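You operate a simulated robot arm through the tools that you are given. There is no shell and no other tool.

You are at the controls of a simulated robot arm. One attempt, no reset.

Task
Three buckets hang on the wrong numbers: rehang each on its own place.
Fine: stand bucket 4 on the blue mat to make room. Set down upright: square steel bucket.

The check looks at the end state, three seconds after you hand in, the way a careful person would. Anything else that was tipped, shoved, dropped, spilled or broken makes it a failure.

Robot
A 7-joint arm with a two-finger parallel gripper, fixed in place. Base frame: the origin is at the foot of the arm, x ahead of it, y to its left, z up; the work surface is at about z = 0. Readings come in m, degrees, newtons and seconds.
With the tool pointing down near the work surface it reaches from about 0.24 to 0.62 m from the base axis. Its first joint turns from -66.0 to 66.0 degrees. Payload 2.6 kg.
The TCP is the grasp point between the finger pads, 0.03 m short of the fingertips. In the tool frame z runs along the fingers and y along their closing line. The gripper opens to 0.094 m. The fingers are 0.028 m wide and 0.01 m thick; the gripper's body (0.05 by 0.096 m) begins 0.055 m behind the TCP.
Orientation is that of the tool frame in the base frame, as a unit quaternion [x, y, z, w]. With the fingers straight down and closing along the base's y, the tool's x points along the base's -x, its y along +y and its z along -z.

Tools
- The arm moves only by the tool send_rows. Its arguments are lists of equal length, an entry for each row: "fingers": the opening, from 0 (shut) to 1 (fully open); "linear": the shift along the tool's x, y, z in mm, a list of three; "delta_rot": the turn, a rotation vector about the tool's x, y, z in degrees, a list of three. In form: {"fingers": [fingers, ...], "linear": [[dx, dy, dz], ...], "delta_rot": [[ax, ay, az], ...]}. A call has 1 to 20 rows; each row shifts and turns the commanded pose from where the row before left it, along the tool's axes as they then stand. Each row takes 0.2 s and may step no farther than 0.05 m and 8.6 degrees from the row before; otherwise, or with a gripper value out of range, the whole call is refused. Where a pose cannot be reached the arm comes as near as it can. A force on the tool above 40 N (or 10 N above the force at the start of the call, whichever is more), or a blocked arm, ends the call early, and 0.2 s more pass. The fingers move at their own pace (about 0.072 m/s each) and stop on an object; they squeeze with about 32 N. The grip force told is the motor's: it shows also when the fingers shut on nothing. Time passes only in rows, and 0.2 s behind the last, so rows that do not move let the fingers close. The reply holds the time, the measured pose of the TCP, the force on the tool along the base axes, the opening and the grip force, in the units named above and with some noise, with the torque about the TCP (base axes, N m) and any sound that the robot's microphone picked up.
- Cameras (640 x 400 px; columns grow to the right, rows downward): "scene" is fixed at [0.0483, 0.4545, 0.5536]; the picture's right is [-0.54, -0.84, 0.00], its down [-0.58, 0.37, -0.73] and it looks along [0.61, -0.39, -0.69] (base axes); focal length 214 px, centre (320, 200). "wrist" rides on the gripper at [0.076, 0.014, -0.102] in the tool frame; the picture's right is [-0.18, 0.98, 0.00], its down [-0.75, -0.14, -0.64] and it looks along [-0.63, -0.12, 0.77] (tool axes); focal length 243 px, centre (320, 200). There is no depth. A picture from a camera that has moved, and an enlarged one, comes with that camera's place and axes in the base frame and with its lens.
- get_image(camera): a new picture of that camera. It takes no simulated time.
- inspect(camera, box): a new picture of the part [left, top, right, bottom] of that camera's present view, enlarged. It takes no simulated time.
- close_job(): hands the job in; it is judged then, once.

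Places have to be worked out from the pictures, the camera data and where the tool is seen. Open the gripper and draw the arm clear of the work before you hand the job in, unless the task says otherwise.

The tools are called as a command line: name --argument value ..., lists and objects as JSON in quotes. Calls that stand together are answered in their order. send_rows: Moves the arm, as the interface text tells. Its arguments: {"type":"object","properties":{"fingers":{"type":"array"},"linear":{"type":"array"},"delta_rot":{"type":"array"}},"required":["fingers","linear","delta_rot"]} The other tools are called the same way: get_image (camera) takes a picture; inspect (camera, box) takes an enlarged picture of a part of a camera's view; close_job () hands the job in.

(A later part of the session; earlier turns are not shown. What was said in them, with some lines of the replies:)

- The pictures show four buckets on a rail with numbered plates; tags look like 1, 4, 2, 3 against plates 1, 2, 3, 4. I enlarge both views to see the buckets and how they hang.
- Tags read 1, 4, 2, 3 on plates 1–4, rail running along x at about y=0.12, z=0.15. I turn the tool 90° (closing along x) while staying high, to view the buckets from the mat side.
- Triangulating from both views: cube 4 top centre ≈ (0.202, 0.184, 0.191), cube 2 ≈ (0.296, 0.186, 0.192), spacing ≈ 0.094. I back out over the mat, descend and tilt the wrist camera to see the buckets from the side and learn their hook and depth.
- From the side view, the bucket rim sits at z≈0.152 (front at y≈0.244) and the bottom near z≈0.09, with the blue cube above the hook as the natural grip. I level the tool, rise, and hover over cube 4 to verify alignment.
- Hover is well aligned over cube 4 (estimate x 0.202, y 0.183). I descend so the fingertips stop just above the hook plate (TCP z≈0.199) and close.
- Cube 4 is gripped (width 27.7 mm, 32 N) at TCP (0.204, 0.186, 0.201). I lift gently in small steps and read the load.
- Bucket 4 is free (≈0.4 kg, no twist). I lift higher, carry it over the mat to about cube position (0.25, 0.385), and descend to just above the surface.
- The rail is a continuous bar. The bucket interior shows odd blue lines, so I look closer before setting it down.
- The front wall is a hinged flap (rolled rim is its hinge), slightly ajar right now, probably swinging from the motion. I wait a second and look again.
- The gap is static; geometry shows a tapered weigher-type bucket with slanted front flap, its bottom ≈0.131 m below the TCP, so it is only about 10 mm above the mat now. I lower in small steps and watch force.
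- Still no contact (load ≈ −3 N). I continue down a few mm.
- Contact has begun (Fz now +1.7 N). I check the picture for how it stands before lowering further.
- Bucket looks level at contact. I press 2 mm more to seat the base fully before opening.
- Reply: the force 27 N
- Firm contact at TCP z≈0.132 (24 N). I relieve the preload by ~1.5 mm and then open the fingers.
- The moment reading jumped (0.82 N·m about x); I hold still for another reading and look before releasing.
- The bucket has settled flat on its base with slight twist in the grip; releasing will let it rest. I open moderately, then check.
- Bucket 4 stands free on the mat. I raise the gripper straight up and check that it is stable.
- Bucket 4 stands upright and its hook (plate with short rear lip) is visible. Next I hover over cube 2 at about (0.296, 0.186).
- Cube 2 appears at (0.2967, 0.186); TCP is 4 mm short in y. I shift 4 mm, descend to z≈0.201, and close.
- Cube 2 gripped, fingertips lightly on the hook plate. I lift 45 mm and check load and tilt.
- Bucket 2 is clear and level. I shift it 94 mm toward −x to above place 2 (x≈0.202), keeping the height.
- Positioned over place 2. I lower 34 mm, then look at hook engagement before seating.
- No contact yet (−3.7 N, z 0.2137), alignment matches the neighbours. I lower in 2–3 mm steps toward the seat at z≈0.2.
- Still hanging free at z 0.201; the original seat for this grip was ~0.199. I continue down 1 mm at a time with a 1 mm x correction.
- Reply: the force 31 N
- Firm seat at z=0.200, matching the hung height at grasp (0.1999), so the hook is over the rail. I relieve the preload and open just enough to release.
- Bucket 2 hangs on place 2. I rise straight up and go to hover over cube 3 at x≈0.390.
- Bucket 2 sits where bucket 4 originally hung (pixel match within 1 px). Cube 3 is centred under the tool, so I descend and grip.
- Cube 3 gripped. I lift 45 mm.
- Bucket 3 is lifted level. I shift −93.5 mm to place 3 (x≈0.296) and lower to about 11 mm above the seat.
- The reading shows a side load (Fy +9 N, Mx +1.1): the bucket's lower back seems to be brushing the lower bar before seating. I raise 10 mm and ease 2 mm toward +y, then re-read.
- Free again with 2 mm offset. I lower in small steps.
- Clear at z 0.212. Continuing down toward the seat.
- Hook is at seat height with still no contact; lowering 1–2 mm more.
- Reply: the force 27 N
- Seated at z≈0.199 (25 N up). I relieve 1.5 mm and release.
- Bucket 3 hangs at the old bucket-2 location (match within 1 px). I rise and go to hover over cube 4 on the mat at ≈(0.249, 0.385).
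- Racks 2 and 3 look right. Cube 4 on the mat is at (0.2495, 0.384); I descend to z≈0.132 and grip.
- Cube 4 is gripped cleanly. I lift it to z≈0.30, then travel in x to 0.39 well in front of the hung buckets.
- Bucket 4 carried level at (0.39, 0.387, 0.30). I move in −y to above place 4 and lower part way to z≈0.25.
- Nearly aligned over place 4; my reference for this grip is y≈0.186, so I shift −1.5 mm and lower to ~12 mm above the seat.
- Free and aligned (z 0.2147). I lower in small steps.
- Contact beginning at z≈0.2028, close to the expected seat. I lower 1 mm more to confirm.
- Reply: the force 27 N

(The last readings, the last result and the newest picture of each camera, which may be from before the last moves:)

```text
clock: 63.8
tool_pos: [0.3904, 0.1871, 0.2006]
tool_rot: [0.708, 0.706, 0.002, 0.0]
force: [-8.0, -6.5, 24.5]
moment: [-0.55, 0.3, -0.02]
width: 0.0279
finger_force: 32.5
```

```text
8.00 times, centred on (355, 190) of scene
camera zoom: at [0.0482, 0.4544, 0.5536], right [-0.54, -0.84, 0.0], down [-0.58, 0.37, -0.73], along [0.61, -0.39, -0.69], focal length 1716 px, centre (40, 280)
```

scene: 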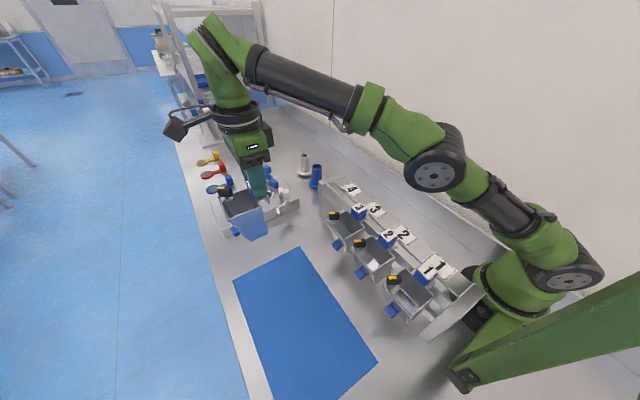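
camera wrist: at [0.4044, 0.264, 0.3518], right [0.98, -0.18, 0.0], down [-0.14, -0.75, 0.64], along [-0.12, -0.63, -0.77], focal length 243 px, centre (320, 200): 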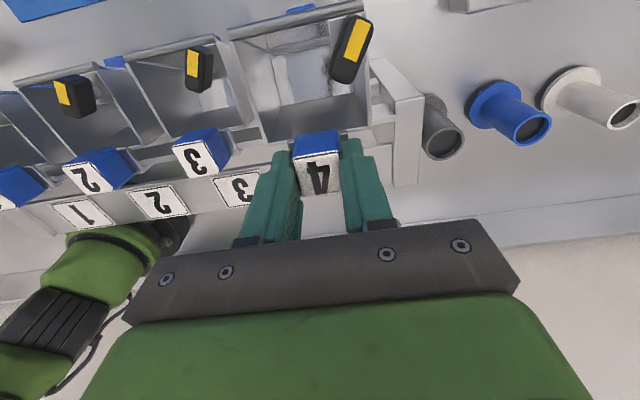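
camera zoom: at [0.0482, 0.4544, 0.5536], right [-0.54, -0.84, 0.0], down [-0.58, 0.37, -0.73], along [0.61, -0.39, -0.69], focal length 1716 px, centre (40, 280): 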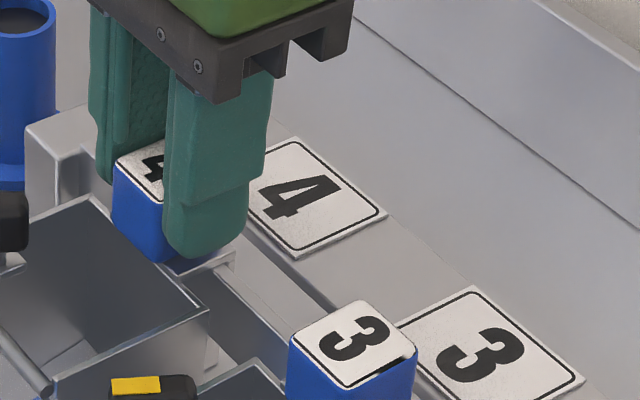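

Same seating signature as buckets 2 and 3 (24 N at z≈0.2006), hook plate at rail height. I relieve 1.5 mm and release.

send_rows --fingers '[0, 0, 0.35, 0.45, 0.55, 0.55]' --linear '[[0, 0, -1.5], [0, 0, 0], [0, 0, 0], [0, 0, 0], [0, 0, 0], [0, 0, 0]]' --delta_rot '[[0, 0, 0], [0, 0, 0], [0, 0, 0], [0, 0, 0], [0, 0, 0], [0, 0, 0]]'

inspect --camera "scene" --box '[300, 150, 420, 250]'

inspect --camera "wrist" --box '[100, 0, 460, 220]'

```text
clock: 65.2
tool_pos: [0.3889, 0.1852, 0.2032]
tool_rot: [0.707, 0.707, -0.001, -0.001]
force: [0.6, 0.3, 0.7]
moment: [0.0, 0.0, 0.0]
width: 0.0518
finger_force: 0.2
```

```text
4.00 times, centred on (360, 200) of scene
camera zoom: at [0.0483, 0.4545, 0.5536], right [-0.54, -0.84, 0.0], down [-0.58, 0.37, -0.73], along [0.61, -0.39, -0.69], focal length 858 px, centre (160, 200)
```

zoom: 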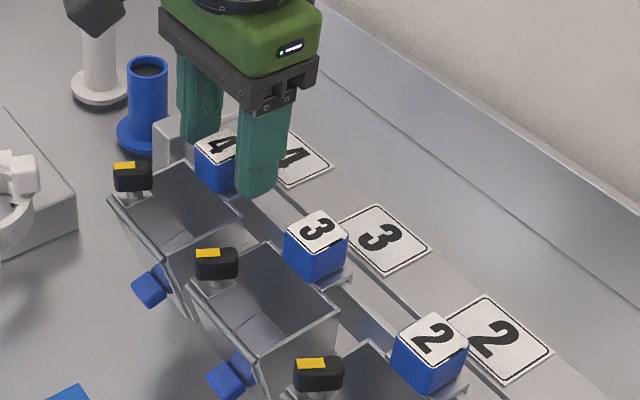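

```text
1.78 times, centred on (280, 110) of wrist
camera zoom: at [0.4037, 0.2616, 0.3067], right [0.98, -0.18, 0.0], down [-0.14, -0.75, 0.64], along [-0.12, -0.63, -0.77], focal length 431 px, centre (391, 360)
```

zoom: 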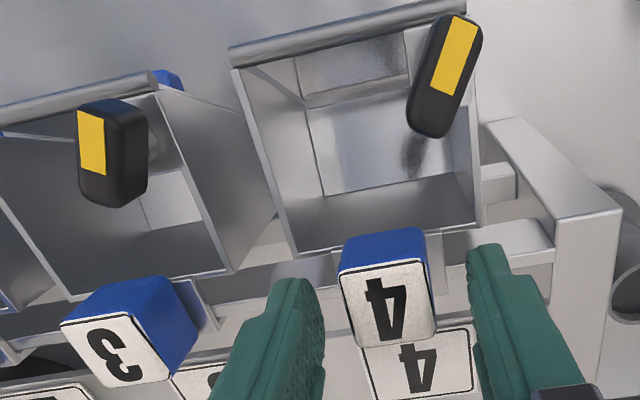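

Bucket 4 hangs on its own. I rise straight up and retreat above the mat to inspect everything.

send_rows --fingers '[0.6, 0.8, 1, 1, 1, 1, 1, 1, 1, 1, 1]' --linear '[[0, 0, -20], [0, 0, -30], [0, 0, -40], [0, 0, -45], [0, 0, -45], [0, -46, 0], [0, -46, 0], [0, -46, 0], [20, 0, 0], [20, 0, 0], [0, 0, 0]]' --delta_rot '[[0, 0, 0], [0, 0, 0], [0, 0, 0], [0, 0, 0], [0, 0, 0], [0, 0, 0], [0, 0, 0], [0, 0, 0], [0, 0, 0], [0, 0, 0], [0, 0, 0]]'

get_image --camera "scene"

inspect --camera "scene" --box '[290, 160, 490, 340]'

inspect --camera "wrist" --box '[180, 0, 500, 200]'

```text
clock: 67.6
tool_pos: [0.2525, 0.2248, 0.3796]
tool_rot: [0.707, 0.707, 0.0, 0.0]
force: [-0.4, -0.9, -0.5]
moment: [0.02, 0.02, 0.03]
width: 0.0938
finger_force: 0.1
```

```text
taken
```

scene: 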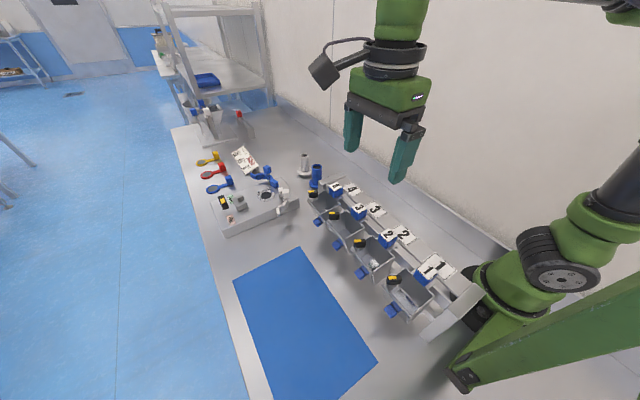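

```text
2.22 times, centred on (390, 250) of scene
camera zoom: at [0.0483, 0.4545, 0.5536], right [-0.54, -0.84, 0.0], down [-0.58, 0.37, -0.73], along [0.61, -0.39, -0.69], focal length 477 px, centre (164, 89)
```

zoom: 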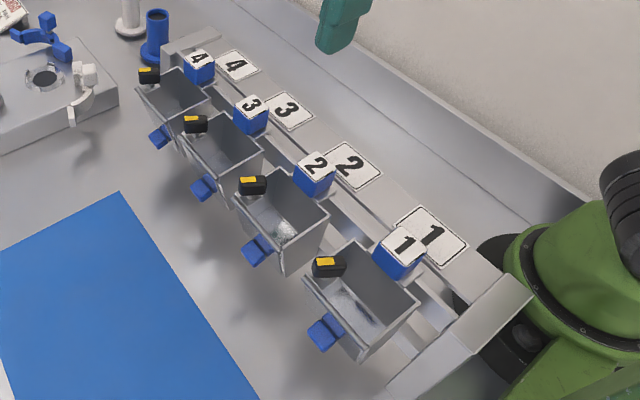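

```text
2.00 times, centred on (340, 100) of wrist
camera zoom: at [0.2674, 0.3018, 0.4835], right [0.98, -0.18, 0.0], down [-0.14, -0.75, 0.64], along [-0.12, -0.63, -0.77], focal length 485 px, centre (280, 400)
```

zoom: 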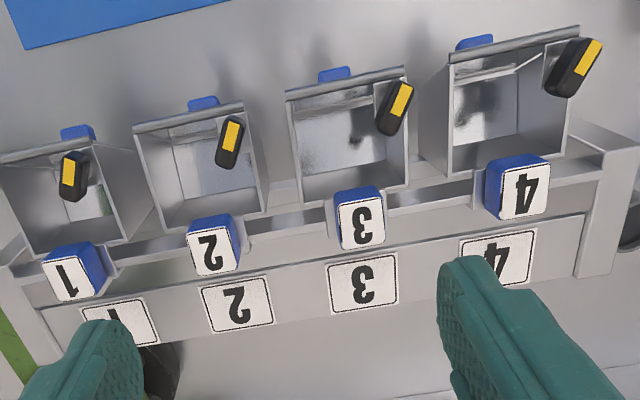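

All four tags match their plates and the positions match the original hanging spots; nothing else has moved. I raise the open gripper further clear.

send_rows --fingers '[1, 1, 1, 1]' --linear '[[0, 0, -30], [0, 0, -25], [0, 0, 0], [0, 0, 0]]' --delta_rot '[[0, 0, 0], [0, 0, 0], [0, 0, 0], [0, 0, 0]]'

inspect --camera "scene" --box '[290, 160, 490, 340]'

```text
clock: 68.6
tool_pos: [0.2533, 0.2259, 0.4359]
tool_rot: [0.707, 0.708, 0.001, 0.001]
force: [0.9, 0.0, 0.0]
moment: [-0.01, -0.02, -0.01]
width: 0.094
finger_force: 0.0
```

```text
2.22 times, centred on (390, 250) of scene
camera zoom: at [0.0483, 0.4545, 0.5536], right [-0.54, -0.84, 0.0], down [-0.58, 0.37, -0.73], along [0.61, -0.39, -0.69], focal length 477 px, centre (164, 89)
```

zoom: 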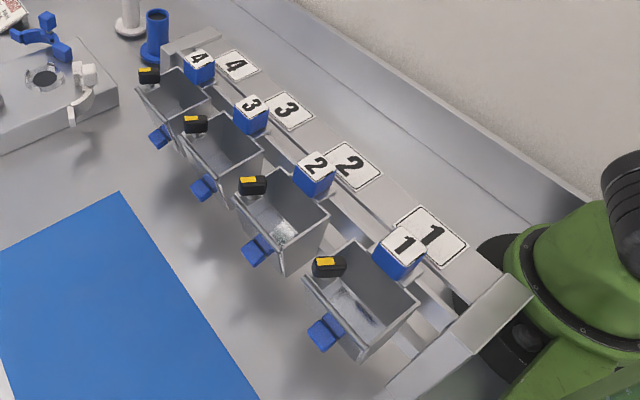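

Everything is stable with buckets 1–4 on plates 1–4, gripper open and clear. I hand in the job.

close_job

```text
The job is handed in.
```

Buckets 2, 3 and 4 now hang on their own numbers. Bucket 1 was already right, and I left it alone.

- **Order:** I stood bucket 4 upright on the blue mat to free place 2. Then I moved bucket 2 to place 2, bucket 3 to place 3, and bucket 4 from the mat to place 4.
- **Contact:** While I was first lowering bucket 3 at place 3, it pressed lightly against the rack (about 9 N sideways). I lifted it, moved it 2 mm outward and seated it cleanly.
- **Final check:** The last pictures show every tag matching its plate, with the buckets hanging where the originals hung. I saw nothing else moved. The gripper was open and well clear when I handed in.

I don't have the result of the check.
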